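You operate a simulated robot arm through the tools that you are given. There is no shell and no other tool. Be economical: measure what you need, move in short steps, check, and stop when the job is done.

Carry out the task below with a simulated robot arm. There is one attempt and no reset: what you move stays moved.

JOB
Wipe the steel plate with the green cloth, then stand the 1 kg weight on it.
Fine: the weight with purple ring; the cloth goes back into its drawer, drawer shut again. Set down upright: one kilo weight with purple ring. What is to be rubbed or washed off counts as gone when no trace of it is left.

Only the result counts: the job must be done as asked and must still hold three seconds after the hand-in. Knocking over, shifting, dropping, spilling or breaking anything else fails it. Flat cloth is picked up by pressing the open fingertips on it (5 to 10 N) and closing them slowly along it; thin cloth reads only 2 to 8 mm in the jaws.

ROBOT AND FRAMES
A 7-joint arm with a two-finger parallel gripper, fixed in place. Base frame: the origin is at the foot of the arm, x ahead of it, y to its left, z up. Units: mm, rad, N and s.
Its first joint turns from -2.897 to 2.897 rad. Payload 3.43 kg.
Tool frame: the origin (TCP) lies between the finger pads and is the grasp point; the fingertips stand 34 mm ahead of it; z points along the fingers, y is the line along which they close. Largest opening 128 mm; finger width 24, thickness 12; the body of the gripper, 48 by 130 mm, starts 96 mm behind the TCP.
Orientation is that of the tool frame in the base frame, as a unit quaternion [w, x, y, z]. With the fingers straight down and closing along the base's y, the tool's x points along the base's -x, its y along +y and its z along -z.

CONTROLS
- The arm moves only by the tool servo_tool. Its argument "increments" is text: rows parted by semicolons, each of 7 numbers parted by spaces: the shift along the base's x, y, z in units of 25 mm (1.0 is 25 mm), then the turn, a rotation vector about the base's x, y, z in units of 4 degrees (1.0 is 4 degrees), then the gripper command, from -1 (fully open) to 1 (shut), values between in proportion. In form: dx dy dz ax ay az fingers; .... A call has 1 to 8 rows; each row shifts and turns the commanded pose from where the row before left it. A call with a number of a shift or a turn outside -1 to 1 is refused whole. Rows are played at 5 a second. More than 50 mm and 0.15 rad between two rows, or a gripper value outside its range, and nothing of the call is played. Where a pose cannot be reached the arm comes as near as it can. A force on the tool above 40 N (or 10 N above the force at the start of the call, whichever is more), or a blocked arm, ends the call early, and 0.2 s more pass. Each finger travels about 153 mm/s and halts on what it meets, pressing with about 29 N; the grip force reading is that of the motor and also rises with nothing between the fingers. The clock runs only during rows and for 0.2 s after the last one: add rows that do not move to give the fingers time. The reply holds the time, the measured pose of the TCP, the force on the tool along the base axes, the opening and the grip force, in the units named above and with some noise, with the torque about the TCP (base axes, N m) and any sound that the robot's microphone picked up.
- Cameras (640 x 400 px; columns grow to the right, rows downward): "scene" is fixed at [45.2, 492.2, 1431.9]; the picture's right is [-0.24, -0.97, 0.00], its down [-0.58, 0.14, -0.80] and it looks along [0.78, -0.19, -0.60] (base axes); focal length 360 px, centre (320, 200). "wrist" rides on the gripper at [76, -11, -160] in the tool frame; the picture's right is [0.15, 0.99, 0.00], its down [-0.88, 0.13, -0.46] and it looks along [-0.45, 0.07, 0.89] (tool axes); focal length 234 px, centre (320, 200).
- snapshot(camera): a new picture of that camera. The clock stands still meanwhile.
- measure_at(camera, pixels): for up to 12 pixels [column, row] of the newest picture of that camera ("zoom" is the newest enlarged one), the place [x, y, z] in the base frame of the surface seen there, good to about 2 mm, but the place of the scene camera against the robot may be out by one fixed shift of up to 25 mm in any direction. The clock stands still meanwhile.
- enlarge(camera, box): a new picture of the part [left, top, right, bottom] of that camera's present view, enlarged. The clock stands still meanwhile.
- hand_in(): hands the job in; it is judged then, once.

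Work in short steps. Measure before you move; look again where a grasp or a placing could have gone wrong, and mend it. You have 80 turns and 38 pictures in all, those below and enlarged ones among them. Open the gripper and draw the arm clear of the work before you hand the job in, unless the task says otherwise; then end with one line.

The tools are called after "Call:" as name(argument=value, ...) on one line, values as JSON. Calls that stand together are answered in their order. servo_tool: Moves the arm, as the interface text tells. Its arguments: {"type":"object","properties":{"increments":{"type":"string"}},"required":["increments"]} The other tools are called the same way: snapshot (camera) takes a picture; measure_at (camera, pixels) gives the place of the surface under pixels of a picture; enlarge (camera, box) takes an enlarged picture of a part of a camera's view; hand_in () hands the job in.

At the start:

```text
time_s: 0.0
ee_pos: [457.8, 284.6, 1104.6]
tool_rot: [0.0, 0.0, 1.0, 0.0]
contact_force: [0.0, -0.5, -0.7]
wrist_torque: [0.03, 0.0, 0.0]
grip_width: 128.0
finger_force: 0.1
```

scene: 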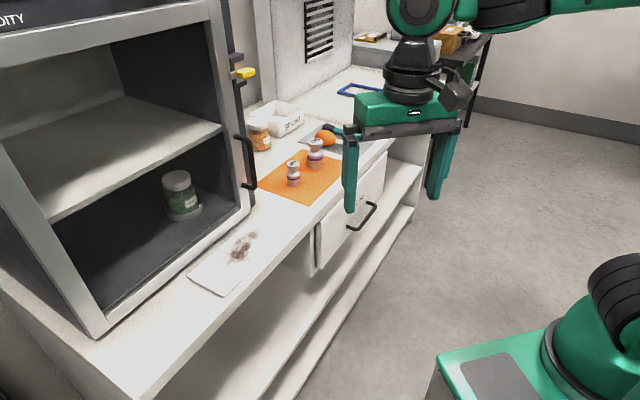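
wrist: 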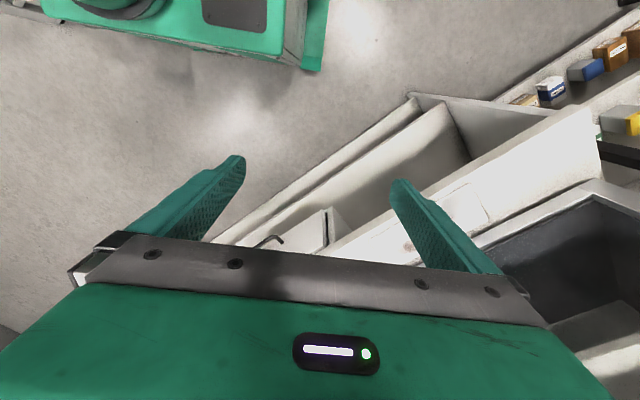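

The scene shows the plate with a stain near (235,255), two weights on the orange mat near (293,173) and (315,152), and a drawer with a handle near (362,215). I enlarge these and measure.

Call:
enlarge(camera="scene", box=[180, 90, 440, 300])

Call:
measure_at(camera="scene", pixels=[[190, 274], [226, 294], [300, 232], [240, 247], [293, 185], [315, 164], [350, 228], [376, 205], [316, 268], [388, 155], [262, 190], [300, 238]])

```text
1.90 times, centred on (310, 195) of scene
```

zoom: 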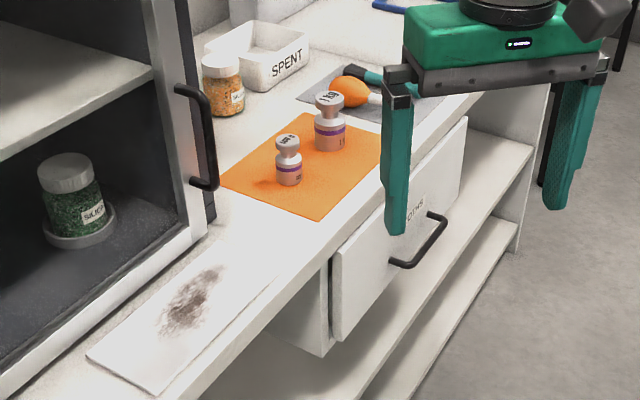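

```text
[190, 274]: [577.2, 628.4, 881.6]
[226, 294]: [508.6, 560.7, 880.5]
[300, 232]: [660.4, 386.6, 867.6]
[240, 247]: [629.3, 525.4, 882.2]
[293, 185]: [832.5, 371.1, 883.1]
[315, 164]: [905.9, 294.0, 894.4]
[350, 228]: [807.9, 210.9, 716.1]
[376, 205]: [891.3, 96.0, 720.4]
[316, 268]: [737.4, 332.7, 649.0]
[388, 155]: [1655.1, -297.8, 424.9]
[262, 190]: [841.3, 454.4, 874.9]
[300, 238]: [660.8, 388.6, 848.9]
```

The drawer is labelled with something like "CLOTHS". I measure its corners, its handle, the weights and the plate edges more finely.

Call:
measure_at(camera="zoom", pixels=[[336, 266], [464, 122], [340, 332], [460, 190], [394, 262], [408, 266], [428, 244], [445, 220], [432, 214], [310, 290], [370, 240], [288, 140]])

Call:
measure_at(camera="zoom", pixels=[[329, 97], [289, 178], [288, 168], [329, 140], [329, 128], [90, 355], [155, 390], [284, 272], [215, 255], [190, 300], [202, 150], [215, 185]])

Call:
enlarge(camera="scene", box=[270, 120, 350, 200])

```text
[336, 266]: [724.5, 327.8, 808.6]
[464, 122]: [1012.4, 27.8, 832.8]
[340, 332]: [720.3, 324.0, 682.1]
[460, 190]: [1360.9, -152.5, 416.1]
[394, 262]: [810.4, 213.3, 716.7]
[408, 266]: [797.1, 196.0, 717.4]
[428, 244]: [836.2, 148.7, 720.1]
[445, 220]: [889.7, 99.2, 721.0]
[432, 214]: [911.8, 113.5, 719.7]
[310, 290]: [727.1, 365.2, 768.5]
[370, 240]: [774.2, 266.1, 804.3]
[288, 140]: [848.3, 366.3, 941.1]
```

```text
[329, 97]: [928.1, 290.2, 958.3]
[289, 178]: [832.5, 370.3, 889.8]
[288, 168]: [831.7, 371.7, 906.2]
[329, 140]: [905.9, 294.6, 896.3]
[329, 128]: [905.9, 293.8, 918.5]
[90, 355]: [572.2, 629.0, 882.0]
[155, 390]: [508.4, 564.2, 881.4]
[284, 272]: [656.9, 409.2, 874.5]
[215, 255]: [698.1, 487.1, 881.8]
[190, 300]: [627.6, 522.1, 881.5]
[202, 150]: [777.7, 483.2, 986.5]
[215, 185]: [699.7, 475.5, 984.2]
```

```text
5.00 times, centred on (310, 160) of scene
```

zoom: 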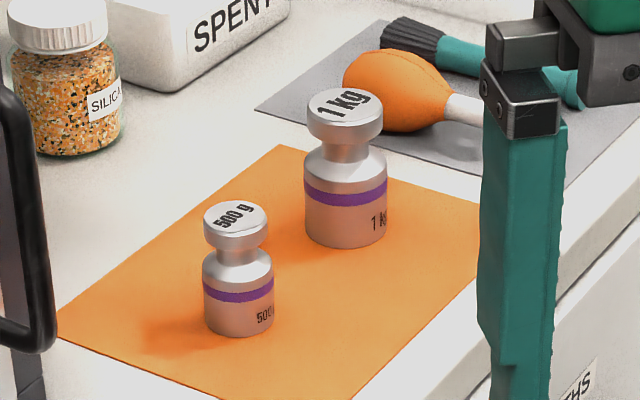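

The target is the far 1 kg weight at zoom (346,170). The drawer front faces about (-0.72,-0.69), with the handle bar around (843,148,718). I start turning the gripper so it closes across the bar, and move towards a spot in front of it.

Call:
servo_tool(increments="0.775 -0.52 -0.82 0 0 -0.9625 -1;0.775 -0.52 -0.82 0 0 -0.9625 -1;0.775 -0.52 -0.82 0 0 -0.9625 -1;0.775 -0.52 -0.82 0 0 -0.9625 -1;0.775 -0.52 -0.82 0 0 -0.9625 -1;0.775 -0.52 -0.82 0 0 -0.9625 -1;0.775 -0.52 -0.82 0 0 -0.9625 -1;0.775 -0.52 -0.82 0 0 -0.9625 -1")

```text
time_s: 1.8
ee_pos: [597.1, 177.4, 945.0]
tool_rot: [0.005, 0.266, 0.964, -0.002]
contact_force: [-0.1, 0.0, 0.6]
wrist_torque: [-0.01, -0.01, 0.0]
grip_width: 127.9
finger_force: 0.0
```

The pose tracks well. I finish the yaw and begin tilting towards the drawer.

Call:
servo_tool(increments="0.5 -0.5 -0.5 0 0 -0.9625 -1;0.5 -0.5 -0.5 0 0 -0.9625 -1;0.5 -0.5 -0.5 0 0 -0.9625 -1;0.5 -0.5 -0.5 0 0 -0.9625 -1;0.5 -0.5 -0.5 0.69 -0.72 0 -1;0.5 -0.5 -0.5 0.69 -0.72 0 -1;0.5 -0.5 -0.5 0.69 -0.72 0 -1;0.5 -0.5 -0.5 0.69 -0.72 0 -1")

Call:
snapshot(camera="wrist")

```text
time_s: 3.6
ee_pos: [699.5, 79.4, 845.9]
tool_rot: [0.06, 0.389, 0.91, 0.126]
contact_force: [0.4, 0.3, 0.0]
wrist_torque: [-0.03, 0.02, 0.01]
grip_width: 127.9
finger_force: 0.0
```

```text
33 pictures are left
```

wrist: 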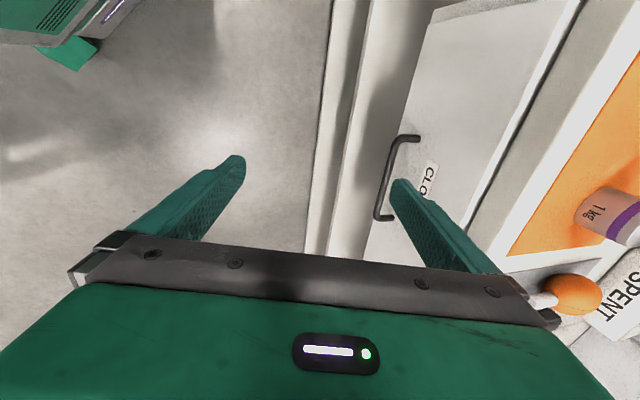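

The wrist view shows the handle from (405,138) to (380,217). I measure it, plus the drawer front and weight, to calibrate the scene camera.

Call:
measure_at(camera="wrist", pixels=[[401, 139], [391, 155], [386, 175], [380, 200], [378, 216], [416, 137], [450, 110], [391, 219], [612, 213], [545, 160], [430, 160], [490, 160]])

```text
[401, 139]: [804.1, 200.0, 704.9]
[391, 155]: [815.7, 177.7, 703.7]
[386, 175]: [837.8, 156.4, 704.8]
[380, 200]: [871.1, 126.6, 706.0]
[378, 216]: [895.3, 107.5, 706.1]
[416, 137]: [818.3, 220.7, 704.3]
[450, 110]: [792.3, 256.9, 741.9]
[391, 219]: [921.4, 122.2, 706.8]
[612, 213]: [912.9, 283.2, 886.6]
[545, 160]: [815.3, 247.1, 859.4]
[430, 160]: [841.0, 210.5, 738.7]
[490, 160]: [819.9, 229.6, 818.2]
```

The true bar runs (804,200)–(895,107) at z≈703, so the scene camera needs a shift of about (+6,+6,-14). I continue tilting to about 60° while moving to a stand-off 100 mm ahead of the bar's middle.

Call:
servo_tool(increments="0.375 0.07 -0.445 0.69 -0.72 0 -0.5;0.375 0.07 -0.445 0.69 -0.72 0 0.06;0.375 0.07 -0.445 0.69 -0.72 0 0.06;0.375 0.07 -0.445 0.69 -0.72 0 0.06;0.375 0.07 -0.445 0.69 -0.72 0 0.06;0.375 0.07 -0.445 0.69 -0.72 0 0.06;0.375 0.07 -0.445 0.69 -0.72 0 0.06;0.375 0.07 -0.445 0.69 -0.72 0 0.06")

Call:
servo_tool(increments="0 0 0 0.69 -0.72 0 0.06;0 0 0 0.69 -0.72 0 0.06;0 0 0 0.69 -0.72 0 0.06;0 0 0 0 0 0 0.06")

Call:
snapshot(camera="wrist")

```text
time_s: 5.4
ee_pos: [776.0, 95.1, 756.4]
tool_rot: [0.165, 0.362, 0.839, 0.371]
contact_force: [-0.8, -0.6, 0.7]
wrist_torque: [-0.04, -0.01, 0.02]
grip_width: 60.1
finger_force: 0.1
```

```text
time_s: 6.4
ee_pos: [774.5, 94.4, 756.6]
tool_rot: [0.2, 0.344, 0.796, 0.456]
contact_force: [-0.6, 0.5, -1.5]
wrist_torque: [0.01, 0.01, 0.01]
grip_width: 60.2
finger_force: 0.1
```

```text
32 pictures are left
```

wrist: 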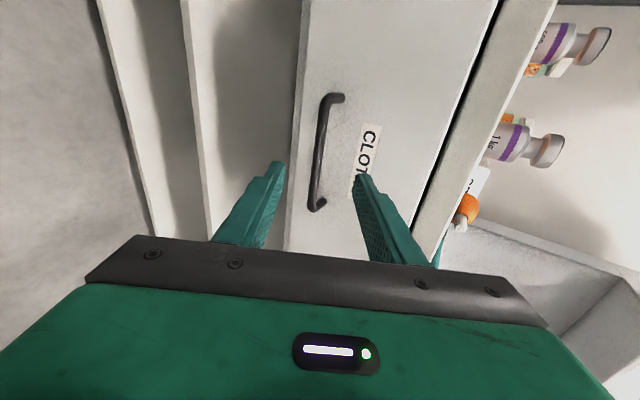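

The handle sits between the fingers at (325,95)–(315,208). I re-measure the bar from this view.

Call:
measure_at(camera="wrist", pixels=[[325, 100], [321, 130], [318, 155], [316, 180], [315, 203], [340, 97], [345, 150]])

```text
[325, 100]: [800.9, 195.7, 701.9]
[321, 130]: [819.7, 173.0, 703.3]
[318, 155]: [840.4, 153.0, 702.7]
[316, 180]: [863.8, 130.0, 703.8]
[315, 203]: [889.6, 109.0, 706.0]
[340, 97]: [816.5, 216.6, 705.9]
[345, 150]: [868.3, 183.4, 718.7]
```

The bar's centre is near (848,156,700). I advance to 20 mm short of it so the tips straddle the bar, with the opening at 44 mm.

Call:
servo_tool(increments="0.488 0.4 -0.373 0 0 0 0.31;0.488 0.4 -0.373 0 0 0 0.31;0.488 0.4 -0.373 0 0 0 0.31;0.488 0.4 -0.373 0 0 0 0.31;0.488 0.4 -0.373 0 0 0 0.31;0 0 0 0 0 0 0.31")

Call:
snapshot(camera="wrist")

```text
time_s: 7.8
ee_pos: [835.5, 142.8, 710.1]
tool_rot: [0.2, 0.344, 0.796, 0.456]
contact_force: [0.8, -0.1, 0.1]
wrist_torque: [0.0, 0.0, -0.01]
grip_width: 44.1
finger_force: 0.2
```

```text
31 pictures are left
```

wrist: 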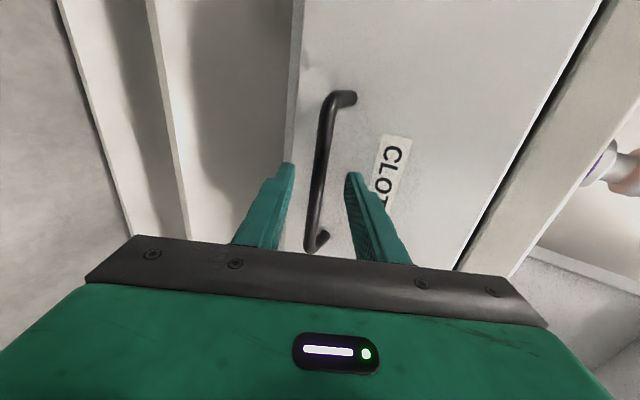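

The bar lies between the fingertips with no contact force. I close on it.

Call:
servo_tool(increments="0 0 0 0 0 0 0.6;0 0 0 0 0 0 0.8;0 0 0 0 0 0 1;0 0 0 0 0 0 1")

```text
time_s: 8.8
ee_pos: [836.3, 143.4, 709.6]
tool_rot: [0.198, 0.343, 0.797, 0.455]
contact_force: [-6.9, -4.1, -17.1]
wrist_torque: [-0.85, -0.39, 0.36]
grip_width: 11.6
finger_force: 45.5
```

The grip holds at 11.6 mm. I pull outwards along (-0.72,-0.69).

Call:
servo_tool(increments="-0.4 -0.38 0.05 0 0 0 1;-0.5 -0.48 0.05 0 0 0 1;-0.5 -0.48 0 0 0 0 1;-0.5 -0.48 0 0 0 0 1;-0.5 -0.48 0 0 0 0 1;-0.5 -0.48 0 0 0 0 1")

```text
time_s: 9.4
ee_pos: [807.9, 119.5, 713.5]
tool_rot: [0.204, 0.344, 0.8, 0.447]
contact_force: [7.4, -14.6, -71.9]
wrist_torque: [-1.95, 2.18, -0.15]
grip_width: 11.5
finger_force: 46.6
stopped in row 2: the force on the tool passed its limit at 42 N (the readings are from after the stop); the commanded pose is now the measured one
```

The sideways load was vertical (Fz −72 N) because I raised the tool; the drawer did move about 37 mm. I relax downwards by a few mm.

Call:
servo_tool(increments="0 0 -0.12 0 0 0 1;0 0 0 0 0 0 1")

```text
time_s: 10.0
ee_pos: [807.8, 120.9, 713.8]
tool_rot: [0.207, 0.341, 0.799, 0.45]
contact_force: [11.1, -12.8, -52.6]
wrist_torque: [-0.94, 0.7, -0.62]
grip_width: 11.8
finger_force: 44.6
```

The vertical strain persists, so I open slightly to release it, lower a little and look.

Call:
servo_tool(increments="0 0 0 0 0 0 0.6;0 0 0 0 0 0 0.6")

Call:
snapshot(camera="wrist")

```text
time_s: 10.6
ee_pos: [806.0, 126.1, 718.7]
tool_rot: [0.206, 0.34, 0.797, 0.456]
contact_force: [0.4, 0.6, 0.4]
wrist_torque: [0.04, 0.0, 0.0]
grip_width: 25.6
finger_force: 0.1
```

```text
30 pictures are left
```

wrist: 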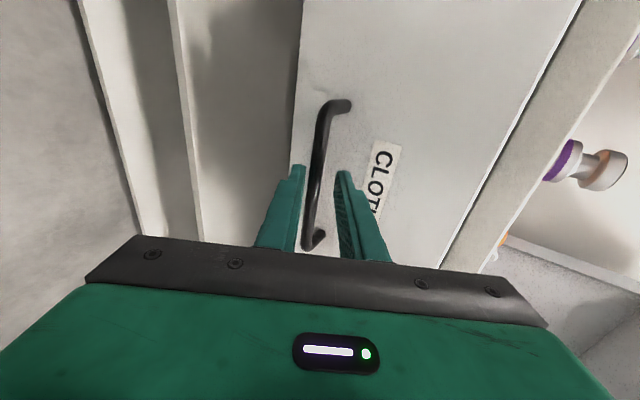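

The handle is still between the fingers and the force is zero. I measure the bar and drawer front again.

Call:
measure_at(camera="wrist", pixels=[[321, 125], [316, 155], [311, 185], [308, 215], [360, 120], [430, 120], [545, 50], [555, 120]])

```text
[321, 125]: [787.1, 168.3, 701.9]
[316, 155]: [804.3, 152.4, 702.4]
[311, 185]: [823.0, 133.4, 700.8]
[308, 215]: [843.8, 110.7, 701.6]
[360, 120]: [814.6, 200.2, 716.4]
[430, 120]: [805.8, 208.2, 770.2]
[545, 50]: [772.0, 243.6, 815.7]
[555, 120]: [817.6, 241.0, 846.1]
```

The drawer is about 25 mm out. The TCP is about 7 mm too high across the bar, so I re-centre by (3,2,−10) mm and close again.

Call:
servo_tool(increments="0.06 0.05 -0.21 0 0 0 0.6;0.06 0.05 -0.21 0 0 0 0.6;0 0 0 0 0 0 0.8;0 0 0 0 0 0 1;0 0 0 0 0 0 1")

```text
time_s: 11.8
ee_pos: [810.7, 126.8, 709.8]
tool_rot: [0.206, 0.341, 0.796, 0.456]
contact_force: [2.2, -1.4, 27.7]
wrist_torque: [0.35, -0.38, 0.21]
grip_width: 11.5
finger_force: 45.5
```

Now Fz is +28, meaning slightly too low; I raise 1.5 mm and pull slowly.

Call:
servo_tool(increments="0 0 0.06 0 0 0 1;-0.25 -0.24 0 0 0 0 1;-0.35 -0.335 0 0 0 0 1;-0.35 -0.335 0 0 0 0 1")

```text
time_s: 12.8
ee_pos: [787.4, 102.8, 711.2]
tool_rot: [0.206, 0.342, 0.796, 0.455]
contact_force: [9.9, -8.5, 35.1]
wrist_torque: [0.43, -0.49, 0.22]
grip_width: 11.6
finger_force: 44.9
```

It moves; Fz +35 still, so I raise 2 mm and keep pulling.

Call:
servo_tool(increments="0.02 -0.02 0.1 0 0 0 1;-0.34 -0.345 0.02 0 0 0 1;-0.34 -0.345 0 0 0 0 1;-0.34 -0.345 0 0 0 0 1;-0.34 -0.345 0 0 0 0 1")

```text
time_s: 14.0
ee_pos: [752.2, 69.8, 710.7]
tool_rot: [0.204, 0.341, 0.797, 0.454]
contact_force: [-2.3, 3.1, -15.6]
wrist_torque: [-0.5, -0.05, -0.44]
grip_width: 11.8
finger_force: 44.6
```

Forces are low and the drawer is about 105 mm out. I keep pulling.

Call:
servo_tool(increments="-0.35 -0.34 -0.02 0 0 0 1;-0.35 -0.34 -0.02 0 0 0 1;-0.35 -0.34 0 0 0 0 1;-0.35 -0.34 0 0 0 0 1;-0.35 -0.34 0 0 0 0 1;-0.35 -0.34 0 0 0 0 1")

Call:
snapshot(camera="scene")

```text
time_s: 15.4
ee_pos: [709.3, 25.8, 710.8]
tool_rot: [0.205, 0.341, 0.797, 0.455]
contact_force: [-5.4, 5.2, -24.6]
wrist_torque: [-0.3, 0.34, 0.36]
grip_width: 11.7
finger_force: 45.1
out of reach, approached as far as the arm can: row 6
```

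```text
29 pictures are left
```

scene: 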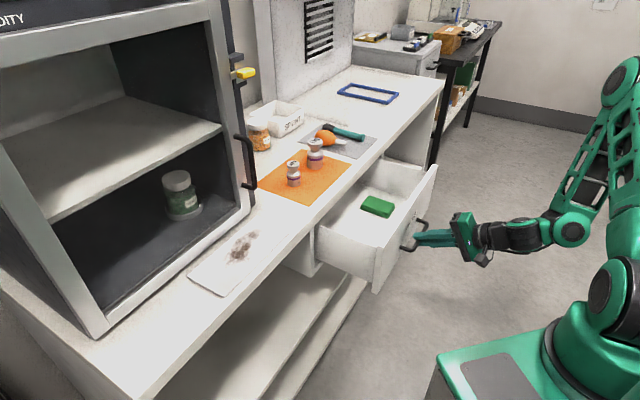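

The drawer is open and a folded green cloth lies at (377,206). I measure it and the drawer walls.

Call:
enlarge(camera="scene", box=[300, 150, 460, 250])

Call:
measure_at(camera="scene", pixels=[[361, 207], [378, 197], [394, 205], [384, 215], [377, 205], [388, 218], [370, 260], [385, 245], [432, 168], [318, 226], [350, 205], [420, 190]])

```text
4.00 times, centred on (380, 200) of scene
```

zoom: 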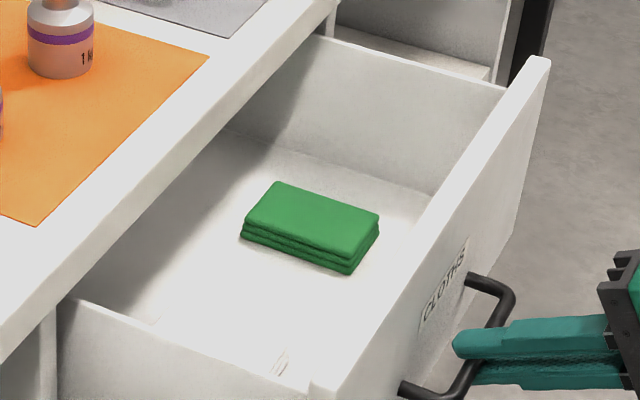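

```text
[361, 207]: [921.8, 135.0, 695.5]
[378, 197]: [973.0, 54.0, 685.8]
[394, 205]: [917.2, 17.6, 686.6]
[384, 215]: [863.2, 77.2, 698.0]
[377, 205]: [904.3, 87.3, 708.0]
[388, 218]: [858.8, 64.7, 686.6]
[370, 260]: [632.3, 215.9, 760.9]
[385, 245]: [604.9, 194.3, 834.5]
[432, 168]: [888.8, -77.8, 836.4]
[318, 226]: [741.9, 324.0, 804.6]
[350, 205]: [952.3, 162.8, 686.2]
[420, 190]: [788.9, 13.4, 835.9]
```

I measure the cloth's corners and the drawer rims from the enlarged view.

Call:
measure_at(camera="zoom", pixels=[[280, 186], [374, 214], [347, 260], [249, 224], [350, 271], [244, 236], [430, 190], [330, 385], [535, 70], [500, 90], [230, 130], [400, 300]])

```text
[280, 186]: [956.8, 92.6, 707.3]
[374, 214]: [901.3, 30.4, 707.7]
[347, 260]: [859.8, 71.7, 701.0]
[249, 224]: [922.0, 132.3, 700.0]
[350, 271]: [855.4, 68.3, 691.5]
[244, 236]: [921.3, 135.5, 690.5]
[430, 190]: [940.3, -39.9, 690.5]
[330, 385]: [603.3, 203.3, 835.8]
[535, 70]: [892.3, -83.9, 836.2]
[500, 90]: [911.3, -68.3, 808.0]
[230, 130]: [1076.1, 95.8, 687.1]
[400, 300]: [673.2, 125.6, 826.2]
```

The cloth, corrected, is centred near (916,88) with its top at z≈690, about 84 mm long along the drawer's depth and 59 mm across. The arm is at its near limit, so I push back 35 mm before releasing, then open to 44 mm.

Call:
servo_tool(increments="0.35 0.34 0 0 0 0 1;0.35 0.34 0 0 0 0 1;0.35 0.34 0 0 0 0 1;0 0 0 0 0 0 1;0 0 0 0 0 0 0.5;0 0 0 0 0 0 0.31;0 0 0 0 0 0 0.31")

```text
time_s: 17.0
ee_pos: [734.7, 52.8, 711.8]
tool_rot: [0.206, 0.341, 0.796, 0.455]
contact_force: [0.2, -0.3, 0.1]
wrist_torque: [-0.03, -0.03, -0.01]
grip_width: 44.3
finger_force: 0.0
```

Released with no force. I withdraw along the tool axis, back and up.

Call:
servo_tool(increments="-0.4 -0.37 0.32 0 0 0 0.31;-0.4 -0.37 0.32 0 0 0 0.31;-0.3 -0.28 0.6 0 0 0 0.31;0 0 1 0 0 0 0.31;0 0 1 0 0 0 0.31")

```text
time_s: 18.2
ee_pos: [713.6, 24.0, 738.8]
tool_rot: [0.202, 0.341, 0.797, 0.456]
contact_force: [-1.0, 0.0, 0.3]
wrist_torque: [-0.01, 0.0, 0.02]
grip_width: 44.3
finger_force: 0.1
out of reach, approached as far as the arm can: row 3, 4, 5
```

The tips are clear of the bar by about 30 mm. I untilt the tool (about −d), then rise.

Call:
servo_tool(increments="0 0 0 -0.69 0.72 0 0.31;0 0 0 -0.69 0.72 0 0.31;0 0 0 -0.69 0.72 0 0.31;0 0 0.3 -0.69 0.72 0 0.31;0 0 0.5 -0.69 0.72 0 0.31;0 0 0.8 -0.69 0.72 0 0.31;0 0 1 -0.69 0.72 0 0.31;0 0 1 -0.69 0.72 0 0.31")

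```text
time_s: 20.0
ee_pos: [716.1, 23.1, 828.5]
tool_rot: [0.104, 0.379, 0.893, 0.218]
contact_force: [-0.6, -0.3, -0.1]
wrist_torque: [0.04, 0.03, 0.0]
grip_width: 44.4
finger_force: 0.1
```

I finish untilting and rise above the drawer rim (z≈822).

Call:
servo_tool(increments="0 0 0.9 -0.69 0.72 0 0.31;0 0 0.9 -0.69 0.72 0 0.31;0 0 0.9 -0.69 0.72 0 0.31;0.4 0.4 0.3 -0.69 0.72 0 0.1;0.4 0.4 0 -0.69 0.72 0 0.1;0.4 0.4 0 -0.69 0.72 0 0.1;0.4 0.4 0 -0.69 0.72 0 0.1;0 0 0 0 0 0 0.1")

Call:
snapshot(camera="wrist")

```text
time_s: 21.8
ee_pos: [754.4, 64.6, 904.9]
tool_rot: [0.009, 0.388, 0.921, -0.004]
contact_force: [0.3, -0.5, 0.6]
wrist_torque: [0.01, 0.01, 0.0]
grip_width: 57.7
finger_force: 0.0
```

```text
27 pictures are left
```

wrist: 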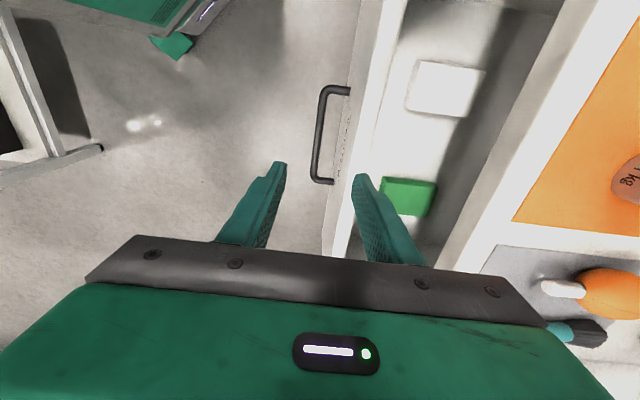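

The drawer's front panel top runs from (370,60) to (335,240), with the green cloth at (410,196). I measure the panel's thickness and the cloth.

Call:
measure_at(camera="wrist", pixels=[[353, 125], [358, 125], [363, 125], [368, 125], [373, 125], [378, 125], [400, 190], [428, 185], [400, 205], [480, 150], [500, 150], [450, 120]])

```text
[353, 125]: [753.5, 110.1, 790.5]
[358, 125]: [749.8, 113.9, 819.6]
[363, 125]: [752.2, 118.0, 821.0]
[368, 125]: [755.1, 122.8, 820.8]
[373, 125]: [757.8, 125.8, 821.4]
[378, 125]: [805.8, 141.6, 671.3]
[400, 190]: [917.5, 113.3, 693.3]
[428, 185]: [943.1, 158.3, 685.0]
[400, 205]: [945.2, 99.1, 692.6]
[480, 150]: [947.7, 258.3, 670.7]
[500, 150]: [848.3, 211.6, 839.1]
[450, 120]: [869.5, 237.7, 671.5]
```

The panel top spans n≈−620 to −636 at z 821. I shift 38 mm inwards, lower to z≈825 so the fingers straddle it, and close.

Call:
servo_tool(increments="0.54 0.52 0 0 0 0 0.1;0.54 0.52 0 0 0 0 0.1;0 0 -0.8 0 0 0 0.1;0 0 -0.8 0 0 0 0.1;0 0 -0.8 0 0 0 0.1;0 0 -0.8 0 0 0 0.1;0 0 0 0 0 0 0.1")

Call:
servo_tool(increments="0 0 0 0 0 0 0.4;0 0 0 0 0 0 0.7;0 0 0 0 0 0 1;0 0 0 0 0 0 1")

```text
time_s: 23.4
ee_pos: [782.1, 89.6, 823.3]
tool_rot: [0.008, 0.388, 0.922, -0.003]
contact_force: [0.4, -0.7, -0.7]
wrist_torque: [0.03, -0.02, 0.04]
grip_width: 57.5
finger_force: 0.1
```

```text
time_s: 24.4
ee_pos: [782.2, 90.2, 825.3]
tool_rot: [0.009, 0.388, 0.921, -0.003]
contact_force: [1.2, -1.7, -2.3]
wrist_torque: [0.33, -0.39, 1.26]
grip_width: 25.9
finger_force: 45.2
```

The panel is gripped (26 mm). I pull the drawer out about 85 mm.

Call:
servo_tool(increments="-0.3 -0.29 0 0 0 0 1;-0.35 -0.34 0 0 0 0 1;-0.35 -0.34 0 0 0 0 1;-0.35 -0.34 0 0 0 0 1;-0.35 -0.34 0 0 0 0 1;-0.35 -0.34 0 0 0 0 1;-0.35 -0.34 0 0 0 0 1;0 0 0 0 0 0 1")

```text
time_s: 26.2
ee_pos: [723.7, 29.8, 824.6]
tool_rot: [0.01, 0.388, 0.922, -0.004]
contact_force: [19.3, -18.5, 5.9]
wrist_torque: [-0.33, -0.85, 1.22]
grip_width: 25.7
finger_force: 45.0
```

The drawer is out 84 mm more. I release, rise, and start turning 90° so the fingers close along the drawer's width, moving over the cloth.

Call:
servo_tool(increments="0 0 0 0 0 0 0.4;0 0 0 0 0 0 0.1;0 0 0.8 0 0 0 0.1;0 0 1 0 0 0 0.1;0 0 1 0 0 0.9 0.1;0 0 1 0 0 1 0.1;0.4 0 1 0 0 1 0.1;0.4 0 0.4 0 0 1 -0.3")

Call:
servo_tool(increments="0.6 0 0 0 0 1 -0.5;0.6 0 0 0 0 1 -0.5;0.6 0 0 0 0 1 -0.5;0.6 0 0 0 0 1 -0.5;0.5 0 0 0 0 1 -0.5;0.5 0 0 0 0 1 -0.5;0.4 0 0 0 0 1 -0.5;0.4 0 0 0 0 1 -0.5")

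Call:
servo_tool(increments="0 0 0 0 0 1 -0.5;0 0 0 0 0 1 -0.5;0 0 0 0 0 1 -0.5;0 0 0 0 0 1 -0.5;0 0 0 0 0 1 -0.5;0 0 0 0 0 1 -0.5;0 0 0 0 0 1 -0.5;0 0 0 0 0 0 -0.5")

Call:
snapshot(camera="wrist")

```text
time_s: 28.0
ee_pos: [742.1, 31.5, 952.8]
tool_rot: [0.009, 0.259, 0.966, -0.002]
contact_force: [0.0, -0.4, -0.3]
wrist_torque: [-0.01, 0.01, -0.02]
grip_width: 83.2
finger_force: 0.0
```

```text
time_s: 29.8
ee_pos: [846.1, 33.0, 954.1]
tool_rot: [0.009, -0.017, 1.0, 0.0]
contact_force: [0.8, -0.1, 0.5]
wrist_torque: [0.02, -0.01, -0.01]
grip_width: 95.9
finger_force: 0.0
```

```text
time_s: 31.6
ee_pos: [845.5, 32.0, 953.8]
tool_rot: [0.01, -0.258, 0.966, 0.003]
contact_force: [0.4, -0.6, -0.7]
wrist_torque: [0.02, 0.0, 0.0]
grip_width: 96.1
finger_force: 0.0
```

```text
26 pictures are left
```

wrist: 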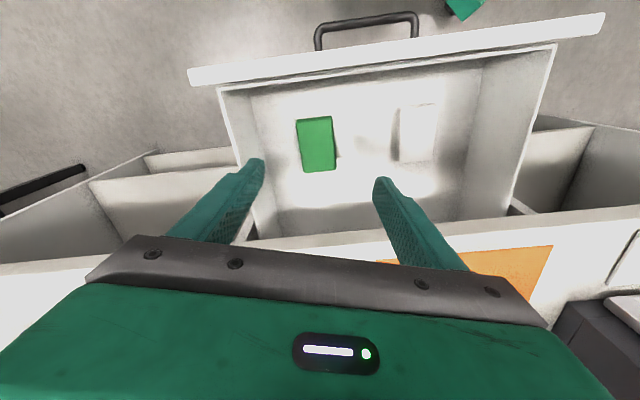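

The cloth shows at (316,145), the white one at (418,133). I measure the green one's outline and the rims.

Call:
measure_at(camera="wrist", pixels=[[300, 122], [329, 119], [332, 166], [307, 170], [316, 145], [200, 75], [590, 22], [345, 60], [348, 72], [270, 150], [300, 240], [420, 230]])

```text
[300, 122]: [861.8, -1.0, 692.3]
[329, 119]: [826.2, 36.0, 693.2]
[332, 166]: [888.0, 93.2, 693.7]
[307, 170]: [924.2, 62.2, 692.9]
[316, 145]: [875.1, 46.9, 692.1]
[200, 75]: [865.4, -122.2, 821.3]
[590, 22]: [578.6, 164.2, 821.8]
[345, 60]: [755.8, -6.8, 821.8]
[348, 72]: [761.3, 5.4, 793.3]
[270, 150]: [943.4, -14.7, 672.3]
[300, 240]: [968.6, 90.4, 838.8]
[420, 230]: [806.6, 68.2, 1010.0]
```

The drawer is at exactly 45°. The green cloth is centred at (875,47.5), top z 693, 51 mm wide. I finish the yaw to 45° and move above it, then descend part way.

Call:
servo_tool(increments="0.3 0.16 0 0 0 0.95 -0.3;0.3 0.16 0 0 0 0.95 -0.3;0.3 0.16 0 0 0 0.95 -0.3;0.3 0.16 -0.5 0 0 0.95 -0.3;0 0 -1 0 0 0 -0.3;0 0 -1 0 0 0 -0.3;0 0 -1 0 0 0 -0.3;0 0 -1 0 0 0 -0.3")

Call:
snapshot(camera="wrist")

```text
time_s: 33.4
ee_pos: [876.9, 48.5, 839.2]
tool_rot: [0.009, -0.384, 0.923, 0.005]
contact_force: [0.4, -0.5, 0.5]
wrist_torque: [0.02, -0.01, 0.03]
grip_width: 83.3
finger_force: 0.1
```

```text
25 pictures are left
```

wrist: 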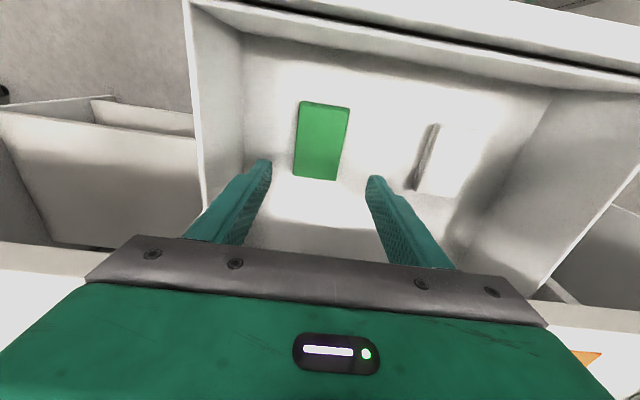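

The cloth is centred between the fingers. I descend to z≈714 so the tips take the upper part of the folded cloth.

Call:
servo_tool(increments="0 0 -1 0 0 0 -0.3;0 0 -1 0 0 0 -0.3;0 0 -1 0 0 0 -0.3;0 0 -1 0 0 0 -0.3;0 0 -0.8 0 0 0 -0.3;0 0 0 0 0 0 -0.3")

Call:
servo_tool(increments="0 0 0 0 0 0 -0.1;0 0 0 0 0 0 0.1;0 0 0 0 0 0 0.3;0 0 0 0 0 0 0.5;0 0 0 0 0 0 0.7;0 0 0 0 0 0 0.7")

Call:
snapshot(camera="wrist")

```text
time_s: 34.8
ee_pos: [874.4, 47.8, 721.5]
tool_rot: [0.008, -0.384, 0.923, 0.005]
contact_force: [1.5, -0.4, -0.7]
wrist_torque: [0.01, 0.0, -0.01]
grip_width: 83.2
finger_force: 0.0
```

```text
time_s: 36.2
ee_pos: [877.1, 47.1, 722.3]
tool_rot: [0.009, -0.384, 0.923, 0.006]
contact_force: [-0.1, 0.2, 0.3]
wrist_torque: [-0.02, 0.03, 0.0]
grip_width: 63.9
finger_force: 28.8
```

```text
24 pictures are left
```

wrist: 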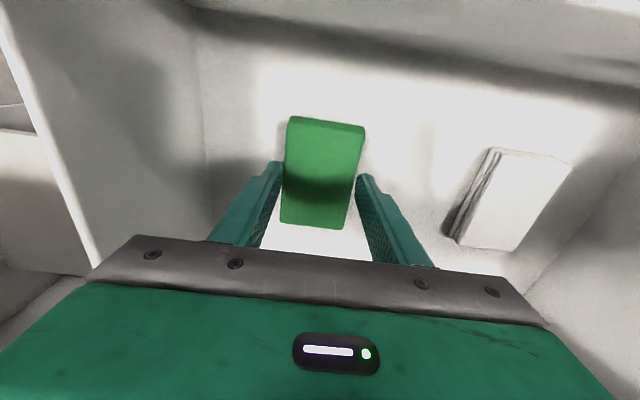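

It grips at 64 mm, but the TCP is at 722, so only ~5 mm is engaged. I open a bit, lower 8 mm and close again.

Call:
servo_tool(increments="0 0 0 0 0 0 -0.2;0 0 -0.2 0 0 0 -0.2;0 0 -0.2 0 0 0 -0.2;0 0 0 0 0 0 -0.1;0 0 0 0 0 0 0.1;0 0 0 0 0 0 0.4;0 0 0 0 0 0 0.7;0 0 0 0 0 0 0.8")

Call:
servo_tool(increments="0 0 0.4 0 0 0 0.8;0 0 0.8 0 0 0 0.8;0 0 0.8 0 0 0 0.8;0 0 0.8 0 0 0 0.8;0 0 0 0 0 0 0.8")

Call:
snapshot(camera="wrist")

```text
time_s: 38.0
ee_pos: [877.0, 47.9, 712.9]
tool_rot: [0.008, -0.383, 0.924, 0.005]
contact_force: [-0.1, 0.5, 1.3]
wrist_torque: [0.02, -0.08, -0.02]
grip_width: 63.9
finger_force: 28.7
```

```text
time_s: 39.2
ee_pos: [879.6, 47.5, 781.2]
tool_rot: [0.008, -0.383, 0.924, 0.004]
contact_force: [0.9, 0.9, 0.5]
wrist_torque: [-0.02, 0.03, 0.01]
grip_width: 63.7
finger_force: 28.5
```

```text
23 pictures are left
```

wrist: 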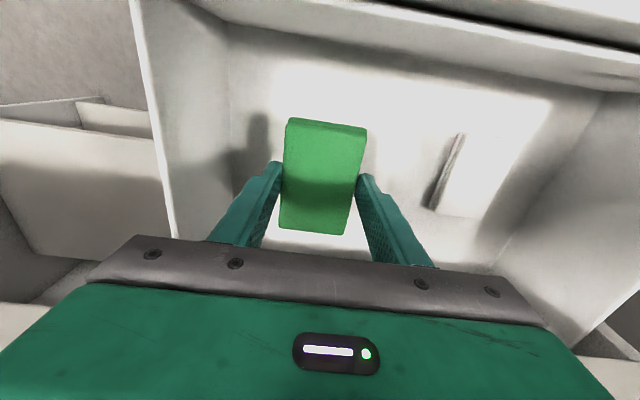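

The cloth is held and lifted. I rise further, and measure the cabinet's front frame, plate corners and stain for the wiping path.

Call:
servo_tool(increments="0 0 1 0 0 0 0.8;0 0 1 0 0 0 0.8;-0.2 0 1 0 0 0 0.8;-0.6 0.3 1 0 0 0 0.8;-0.8 0.5 1 0 0 0 0.8;-0.8 0.5 1 0 0 0 0.8;-0.8 0.8 1 0 0 0 0.8;-0.8 0.8 1 0 0 0 0.8")

Call:
enlarge(camera="scene", box=[160, 200, 320, 300])

Call:
measure_at(camera="zoom", pixels=[[116, 300], [255, 380], [185, 250], [300, 120], [340, 60], [270, 150], [290, 200], [330, 190], [360, 140], [390, 125], [480, 180], [400, 260]])

```text
time_s: 41.0
ee_pos: [776.1, 118.4, 980.6]
tool_rot: [0.007, -0.383, 0.924, 0.005]
contact_force: [0.7, 0.2, -1.2]
wrist_torque: [0.04, 0.05, 0.04]
grip_width: 64.0
finger_force: 28.9
```

```text
4.00 times, centred on (240, 250) of scene
```

zoom: 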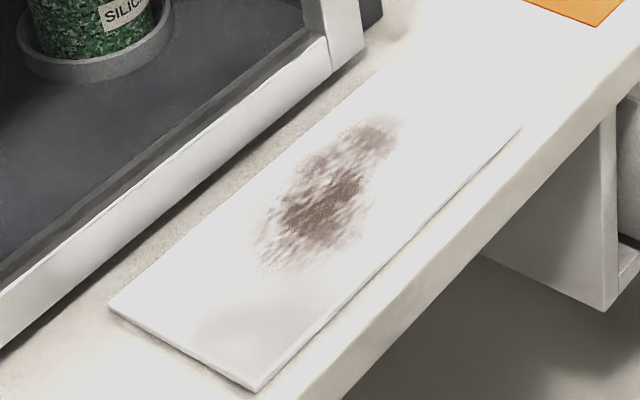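

```text
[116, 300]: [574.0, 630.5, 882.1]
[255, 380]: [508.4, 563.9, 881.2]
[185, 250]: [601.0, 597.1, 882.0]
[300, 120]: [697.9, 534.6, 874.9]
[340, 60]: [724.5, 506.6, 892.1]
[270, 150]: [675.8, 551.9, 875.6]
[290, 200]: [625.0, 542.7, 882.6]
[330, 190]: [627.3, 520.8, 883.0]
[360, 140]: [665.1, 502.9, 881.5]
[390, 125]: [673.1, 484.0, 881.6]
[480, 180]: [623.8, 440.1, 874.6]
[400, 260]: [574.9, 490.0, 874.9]
```

The plate spans s=767–860 (depth) and t from −40 (width) in the 45° frame; the stain covers roughly t 40–140. The door handle is nearby, so I go above the plate's front edge at a safe height and look with the wrist camera.

Call:
servo_tool(increments="-0.525 0.977 0.2 0 0 0 0.8;-0.525 0.977 0.2 0 0 0 0.8;-0.525 0.977 0.2 0 0 0 0.8;-0.525 0.977 0.2 0 0 0 0.8;-0.525 0.977 0 0 0 0 0.8;-0.525 0.977 0 0 0 0 0.8;-0.525 0.977 0 0 0 0 0.8;-0.525 0.977 0 0 0 0 0.8")

Call:
servo_tool(increments="-0.525 0.977 0 0 0 0 0.8;-0.525 0.977 0 0 0 0 0.8;-0.525 0.977 0 0 0 0 0.8;-0.525 0.977 0 0 0 0 0.8;-0.525 0.977 0 0 0 0 0.8;-0.525 0.977 0 0 0 0 0.8;-0.3 0.5 0 0 0 0 0.8;0 0 0 0 0 0 0.8")

Call:
snapshot(camera="wrist")

```text
time_s: 42.8
ee_pos: [673.3, 316.8, 1000.8]
tool_rot: [0.008, -0.384, 0.923, 0.005]
contact_force: [0.6, 0.5, 0.1]
wrist_torque: [0.02, 0.0, -0.01]
grip_width: 63.8
finger_force: 28.7
```

```text
time_s: 44.6
ee_pos: [585.2, 473.8, 1001.9]
tool_rot: [0.009, -0.383, 0.924, 0.005]
contact_force: [-0.3, -0.1, -0.1]
wrist_torque: [0.02, 0.02, -0.03]
grip_width: 63.7
finger_force: 29.0
```

```text
21 pictures are left
```

wrist: 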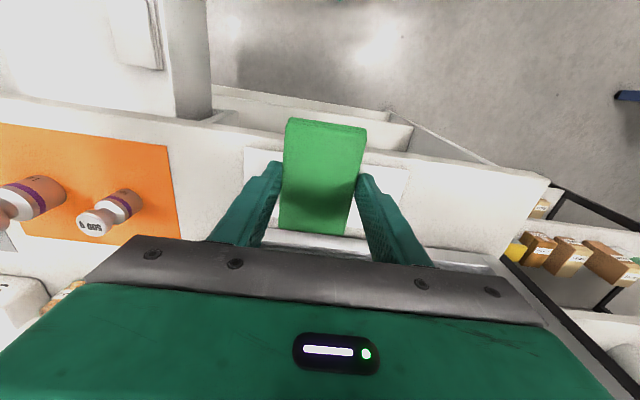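

The plate is partly hidden behind the cloth, its near-side edge from (245,150) to (408,170). I measure its visible corners and the stain-free surroundings for exact position.

Call:
measure_at(camera="wrist", pixels=[[248, 152], [404, 172], [246, 200], [378, 160], [470, 170], [460, 255], [430, 245], [340, 238], [270, 160], [106, 205], [395, 195], [265, 225]])

```text
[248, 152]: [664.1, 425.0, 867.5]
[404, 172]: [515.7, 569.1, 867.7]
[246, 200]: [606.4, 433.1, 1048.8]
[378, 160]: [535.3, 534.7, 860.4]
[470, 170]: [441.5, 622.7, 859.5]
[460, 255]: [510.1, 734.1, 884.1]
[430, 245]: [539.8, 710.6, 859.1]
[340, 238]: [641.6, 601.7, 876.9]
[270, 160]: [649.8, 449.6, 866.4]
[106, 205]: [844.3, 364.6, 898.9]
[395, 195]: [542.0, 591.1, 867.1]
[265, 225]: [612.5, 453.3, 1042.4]
```

The plate is s 767–860, t −39…170, top z 867.5; cabinet front at s≈879. I look at the handle region next to the wiping area with the scene camera.

Call:
enlarge(camera="scene", box=[160, 120, 352, 300])

```text
2.22 times, centred on (256, 210) of scene
```

zoom: 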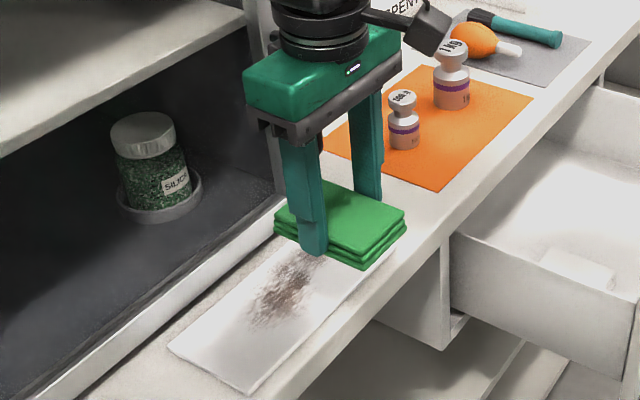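

The stain lies around zoom (285,290), below and beside the cloth. I move to s=790, t=60, i.e. (601,516), and descend to just above contact (TCP z≈915).

Call:
servo_tool(increments="0.21 0.56 0 0 0 0 0.8;0.21 0.56 0 0 0 0 0.8;0.21 0.56 -0.6 0 0 0 0.8;0 0 -0.8 0 0 0 0.8;0 0 -0.8 0 0 0 0.8;0 0 -0.8 0 0 0 0.8;0 0 -0.4 0 0 0 0.8;0 0 0 0 0 0 0.8")

```text
time_s: 46.4
ee_pos: [600.7, 515.5, 917.0]
tool_rot: [0.008, -0.384, 0.923, 0.005]
contact_force: [0.4, 0.7, -0.7]
wrist_torque: [0.01, 0.05, 0.0]
grip_width: 63.6
finger_force: 29.2
```

I lower in small steps until contact.

Call:
servo_tool(increments="0 0 -0.12 0 0 0 0.8;0 0 -0.08 0 0 0 0.8;0 0 -0.08 0 0 0 0.8;0 0 0 0 0 0 0.8")

```text
time_s: 47.4
ee_pos: [599.7, 517.2, 909.6]
tool_rot: [0.008, -0.383, 0.924, 0.005]
contact_force: [-0.5, -0.2, -0.5]
wrist_torque: [0.05, -0.01, 0.02]
grip_width: 63.4
finger_force: 28.9
```

Call:
servo_tool(increments="0 0 -0.05 0 0 0 0.8;0 0 -0.05 0 0 0 0.8;0 0 0 0 0 0 0.8")

```text
time_s: 48.2
ee_pos: [600.0, 515.6, 908.1]
tool_rot: [0.009, -0.383, 0.924, 0.005]
contact_force: [0.4, -0.5, 10.4]
wrist_torque: [-0.11, -0.08, 0.03]
grip_width: 63.7
finger_force: 29.3
```

Contact at about 10 N. I rub along the plate: to t≈110, then back.

Call:
servo_tool(increments="0.45 -0.45 0 0 0 0 0.8;0.45 -0.45 0 0 0 0 0.8;0.45 -0.45 0 0 0 0 0.8;-0.45 0.45 0 0 0 0 0.8;-0.45 0.45 0 0 0 0 0.8;-0.45 0.45 0 0 0 0 0.8;-0.45 0.45 0 0 0 0 0.8;-0.45 0.45 0 0 0 0 0.8")

```text
time_s: 50.0
ee_pos: [577.1, 539.0, 907.8]
tool_rot: [0.009, -0.384, 0.923, 0.006]
contact_force: [5.9, -4.5, 19.9]
wrist_torque: [-0.24, -0.32, -0.03]
grip_width: 63.7
finger_force: 29.1
```

Rubbing works (Fz about 20 N). I ease slightly, shift 10 mm deeper and stroke again.

Call:
servo_tool(increments="0.3 0.3 0.02 0 0 0 0.8;0.45 -0.45 0 0 0 0 0.8;0.45 -0.45 0 0 0 0 0.8;0.45 -0.45 0 0 0 0 0.8;0.45 -0.45 0 0 0 0 0.8;-0.25 -0.25 0 0 0 0 0.8;-0.45 0.45 0 0 0 0 0.8;-0.45 0.45 0 0 0 0 0.8")

Call:
servo_tool(increments="-0.45 0.45 0 0 0 0 0.8;-0.3 -0.3 0 0 0 0 0.8;0.45 -0.45 0 0 0 0 0.8;0.45 -0.45 0 0 0 0 0.8;0.45 -0.45 0 0 0 0 0.8;0 0 0.5 0 0 0 0.8;-0.5 -0.5 1 0 0 0 0.8;0 0 1 0 0 0 0.8")

Call:
servo_tool(increments="-0.7 -0.7 0.6 0 0 0 0.8;-0.7 -0.7 0 0 0 0 0.8;0.5 -1 0 0 0 0 0.8;0.5 -1 0 0 0 0 0.8;0.5 -1 0 0 0 0 0.8;0.5 -1 0 0 0 0 0.8;0.5 -1 0 0 0 0 0.8;0 0 0 0 0 0 0.8")

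Call:
enlarge(camera="scene", box=[160, 200, 320, 300])

```text
time_s: 51.8
ee_pos: [599.8, 517.7, 907.0]
tool_rot: [0.008, -0.384, 0.923, 0.006]
contact_force: [1.2, -3.0, 6.1]
wrist_torque: [0.02, -0.21, 0.01]
grip_width: 63.7
finger_force: 29.3
```

```text
time_s: 53.6
ee_pos: [603.0, 476.6, 969.8]
tool_rot: [0.009, -0.384, 0.923, 0.005]
contact_force: [0.7, 0.5, 0.0]
wrist_torque: [-0.02, 0.04, -0.01]
grip_width: 63.8
finger_force: 29.0
```

```text
time_s: 55.4
ee_pos: [632.8, 314.3, 985.8]
tool_rot: [0.009, -0.384, 0.923, 0.004]
contact_force: [0.1, 0.3, 0.1]
wrist_torque: [0.01, -0.05, 0.04]
grip_width: 63.8
finger_force: 29.0
```

```text
4.00 times, centred on (240, 250) of scene
```

zoom: 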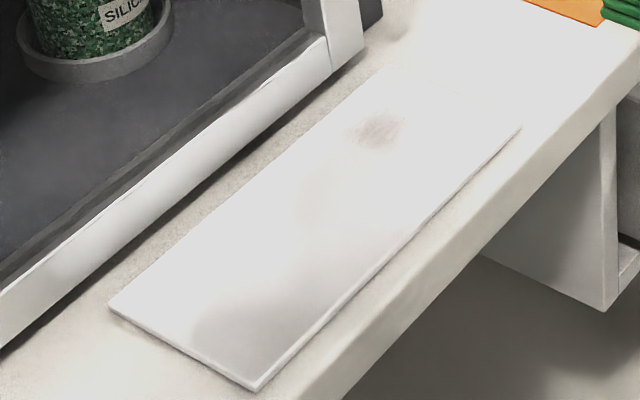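

Most of the stain is gone; a remnant at (375,128) and a faint tint near (315,205). I measure them for a second pass.

Call:
measure_at(camera="zoom", pixels=[[375, 128], [400, 115], [350, 140], [315, 205], [405, 125], [375, 110], [300, 230]])

```text
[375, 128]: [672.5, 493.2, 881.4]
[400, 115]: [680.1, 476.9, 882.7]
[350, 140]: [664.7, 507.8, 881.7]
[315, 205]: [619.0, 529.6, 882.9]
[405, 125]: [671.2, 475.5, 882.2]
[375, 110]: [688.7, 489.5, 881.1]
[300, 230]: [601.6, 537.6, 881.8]
```

The remnant is at s≈833, t≈110–145, close to the door handle. Before reaching there I locate the handle exactly.

Call:
enlarge(camera="scene", box=[200, 40, 290, 230])

```text
2.11 times, centred on (245, 135) of scene
```

zoom: 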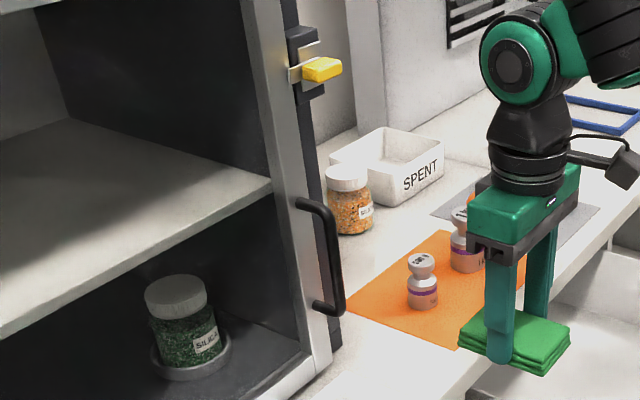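

Call:
measure_at(camera="zoom", pixels=[[302, 204], [326, 212], [332, 240], [337, 270], [340, 300], [335, 313], [318, 305], [310, 340], [325, 70], [310, 140], [335, 340]])

```text
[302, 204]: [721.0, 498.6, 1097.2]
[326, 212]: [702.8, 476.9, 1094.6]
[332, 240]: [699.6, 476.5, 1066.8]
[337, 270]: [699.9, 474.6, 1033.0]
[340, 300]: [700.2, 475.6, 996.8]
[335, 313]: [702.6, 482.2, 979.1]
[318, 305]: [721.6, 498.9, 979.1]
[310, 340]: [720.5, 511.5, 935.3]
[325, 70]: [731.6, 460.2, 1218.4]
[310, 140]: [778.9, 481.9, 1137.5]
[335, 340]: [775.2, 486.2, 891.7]
```

The handle bar is at s≈840, t≈160, z 965–1085. With the TCP at s≤804 and t≤115 the gripper clears it by ~10 mm. I return over the plate.

Call:
servo_tool(increments="-0.19 0.95 0 0 0 0 0.8;-0.19 0.95 0 0 0 0 0.8;-0.19 0.95 0 0 0 0 0.8;-0.19 0.95 0 0 0 0 0.8;-0.19 0.95 0 0 0 0 0.8;-0.19 0.95 -0.5 0 0 0 0.8;-0.19 0.95 -0.5 0 0 0 0.8;0 0 -0.7 0 0 0 0.8")

Call:
servo_tool(increments="0.3 0.4 -0.6 0 0 0 0.8;0.3 0.4 -0.3 0 0 0 0.8;0.3 0.36 -0.2 0 0 0 0.8;0 0 -0.15 0 0 0 0.8;0 0 -0.08 0 0 0 0.8;0 0 0 0 0 0 0.8")

```text
time_s: 57.2
ee_pos: [599.2, 483.3, 942.9]
tool_rot: [0.009, -0.384, 0.923, 0.004]
contact_force: [0.9, 0.2, -0.1]
wrist_torque: [0.04, 0.01, 0.0]
grip_width: 63.8
finger_force: 29.4
```

```text
time_s: 58.6
ee_pos: [622.2, 510.9, 910.1]
tool_rot: [0.008, -0.383, 0.924, 0.004]
contact_force: [-0.5, -0.3, 0.0]
wrist_torque: [0.0, 0.01, 0.0]
grip_width: 63.8
finger_force: 29.8
```

At (622,511), s=801, t=79. I press down and stroke to t≈114 and back a few times.

Call:
servo_tool(increments="0 0 -0.06 0 0 0 0.8;0 0 -0.06 0 0 0 0.8;0.35 -0.35 0 0 0 0 0.8;0.35 -0.35 0 0 0 0 0.8;0.3 -0.3 0 0 0 0 0.8;-0.35 0.35 0 0 0 0 0.8;-0.35 0.35 0 0 0 0 0.8;0.05 0.05 0 0 0 0 0.8")

```text
time_s: 60.4
ee_pos: [630.0, 503.9, 908.4]
tool_rot: [0.008, -0.384, 0.923, 0.005]
contact_force: [-0.2, -10.0, 23.2]
wrist_torque: [-0.27, -0.21, -0.14]
grip_width: 63.8
finger_force: 28.7
```

Pressing at 23 N. I continue: to t≈116, then long strokes back to t≈20.

Call:
servo_tool(increments="0.4 -0.4 0 0 0 0 0.8;0.36 -0.36 0 0 0 0 0.8;-0.4 0.4 0 0 0 0 0.8;-0.4 0.4 0 0 0 0 0.8;0.4 -0.4 0 0 0 0 0.8;0.4 -0.4 0 0 0 0 0.8;-0.45 0.45 0 0 0 0 0.8;-0.45 0.45 0 0 0 0 0.8")

Call:
servo_tool(increments="-0.45 0.45 0 0 0 0 0.8;-0.45 0.45 0 0 0 0 0.8;-0.45 0.45 0 0 0 0 0.8;-0.4 -0.4 0 0 0 0 0.8;0.45 -0.45 0 0 0 0 0.8;0.45 -0.45 0 0 0 0 0.8;0.45 -0.45 0 0 0 0 0.8;0.45 -0.45 0 0 0 0 0.8")

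Call:
servo_tool(increments="-0.3 -0.3 0 0 0 0 0.8;-0.45 0.45 0 0 0 0 0.8;-0.45 0.45 0 0 0 0 0.8;-0.45 0.45 0 0 0 0 0.8;-0.3 -0.3 0.8 0 0 0 0.8;-0.7 -0.7 1 0 0 0 0.8;-0.7 -0.7 1 0 0 0 0.8;0 -1 0.5 0 0 0 0.8")

Call:
servo_tool(increments="0.3 -1 0 0 0 0 0.8;0.5 -1 0 0 0 0 0.8;0.5 -1 0 0 0 0 0.8;0.5 -1 0 0 0 0 0.8;0.5 -1 0 0 0 0 0.8;0.6 -1 0 0 0 0 0.8;0.6 -1 0 0 0 0 0.8;0.6 -1 0 0 0 0 0.8")

Call:
enlarge(camera="scene", box=[180, 210, 308, 290])

```text
time_s: 62.2
ee_pos: [628.7, 507.0, 905.7]
tool_rot: [0.009, -0.381, 0.924, 0.005]
contact_force: [9.1, -9.8, 32.3]
wrist_torque: [-0.55, -0.39, -0.04]
grip_width: 63.6
finger_force: 28.6
```

```text
time_s: 64.0
ee_pos: [628.2, 486.5, 906.8]
tool_rot: [0.009, -0.383, 0.924, 0.005]
contact_force: [-3.0, 2.7, 14.5]
wrist_torque: [0.15, 0.14, -0.01]
grip_width: 63.6
finger_force: 29.0
```

```text
time_s: 65.8
ee_pos: [544.8, 446.0, 990.5]
tool_rot: [0.008, -0.383, 0.924, 0.004]
contact_force: [-0.7, 0.9, -0.6]
wrist_torque: [0.0, -0.01, 0.01]
grip_width: 63.5
finger_force: 29.4
```

```text
time_s: 67.6
ee_pos: [647.2, 242.9, 990.2]
tool_rot: [0.008, -0.384, 0.923, 0.005]
contact_force: [0.5, -0.3, -0.2]
wrist_torque: [-0.01, -0.05, -0.02]
grip_width: 63.8
finger_force: 29.4
```

```text
5.00 times, centred on (244, 250) of scene
```

zoom: 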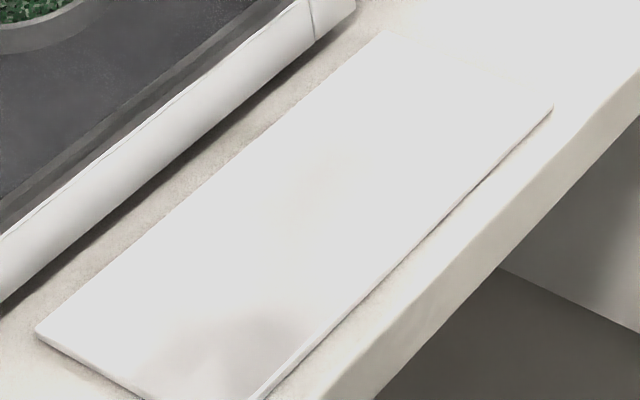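

The stain looks gone, with perhaps a very faint tint near (315,190) and a grey sheen at (255,330), possibly a reflection. I measure both and do another thorough pass to be sure.

Call:
measure_at(camera="zoom", pixels=[[315, 190], [255, 330], [200, 330], [300, 320], [250, 380]])

Call:
servo_tool(increments="-0.6 1 0 0 0 0 0.8;-0.6 1 0 0 0 0 0.8;-0.6 1 0 0 0 0 0.8;-0.5 1 0 0 0 0 0.8;-0.5 1 0 0 0 0 0.8;-0.3 1 0 0 0 0 0.8;0 1 0 0 0 0 0.8;0 1 0 0 0 0 0.8")

```text
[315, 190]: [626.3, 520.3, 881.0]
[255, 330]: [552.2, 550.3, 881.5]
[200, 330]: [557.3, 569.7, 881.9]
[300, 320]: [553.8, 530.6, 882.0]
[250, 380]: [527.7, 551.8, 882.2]
```

```text
time_s: 69.4
ee_pos: [571.2, 445.5, 989.8]
tool_rot: [0.009, -0.383, 0.924, 0.004]
contact_force: [-0.2, 0.1, -0.4]
wrist_torque: [0.03, 0.0, -0.02]
grip_width: 63.9
finger_force: 29.3
```

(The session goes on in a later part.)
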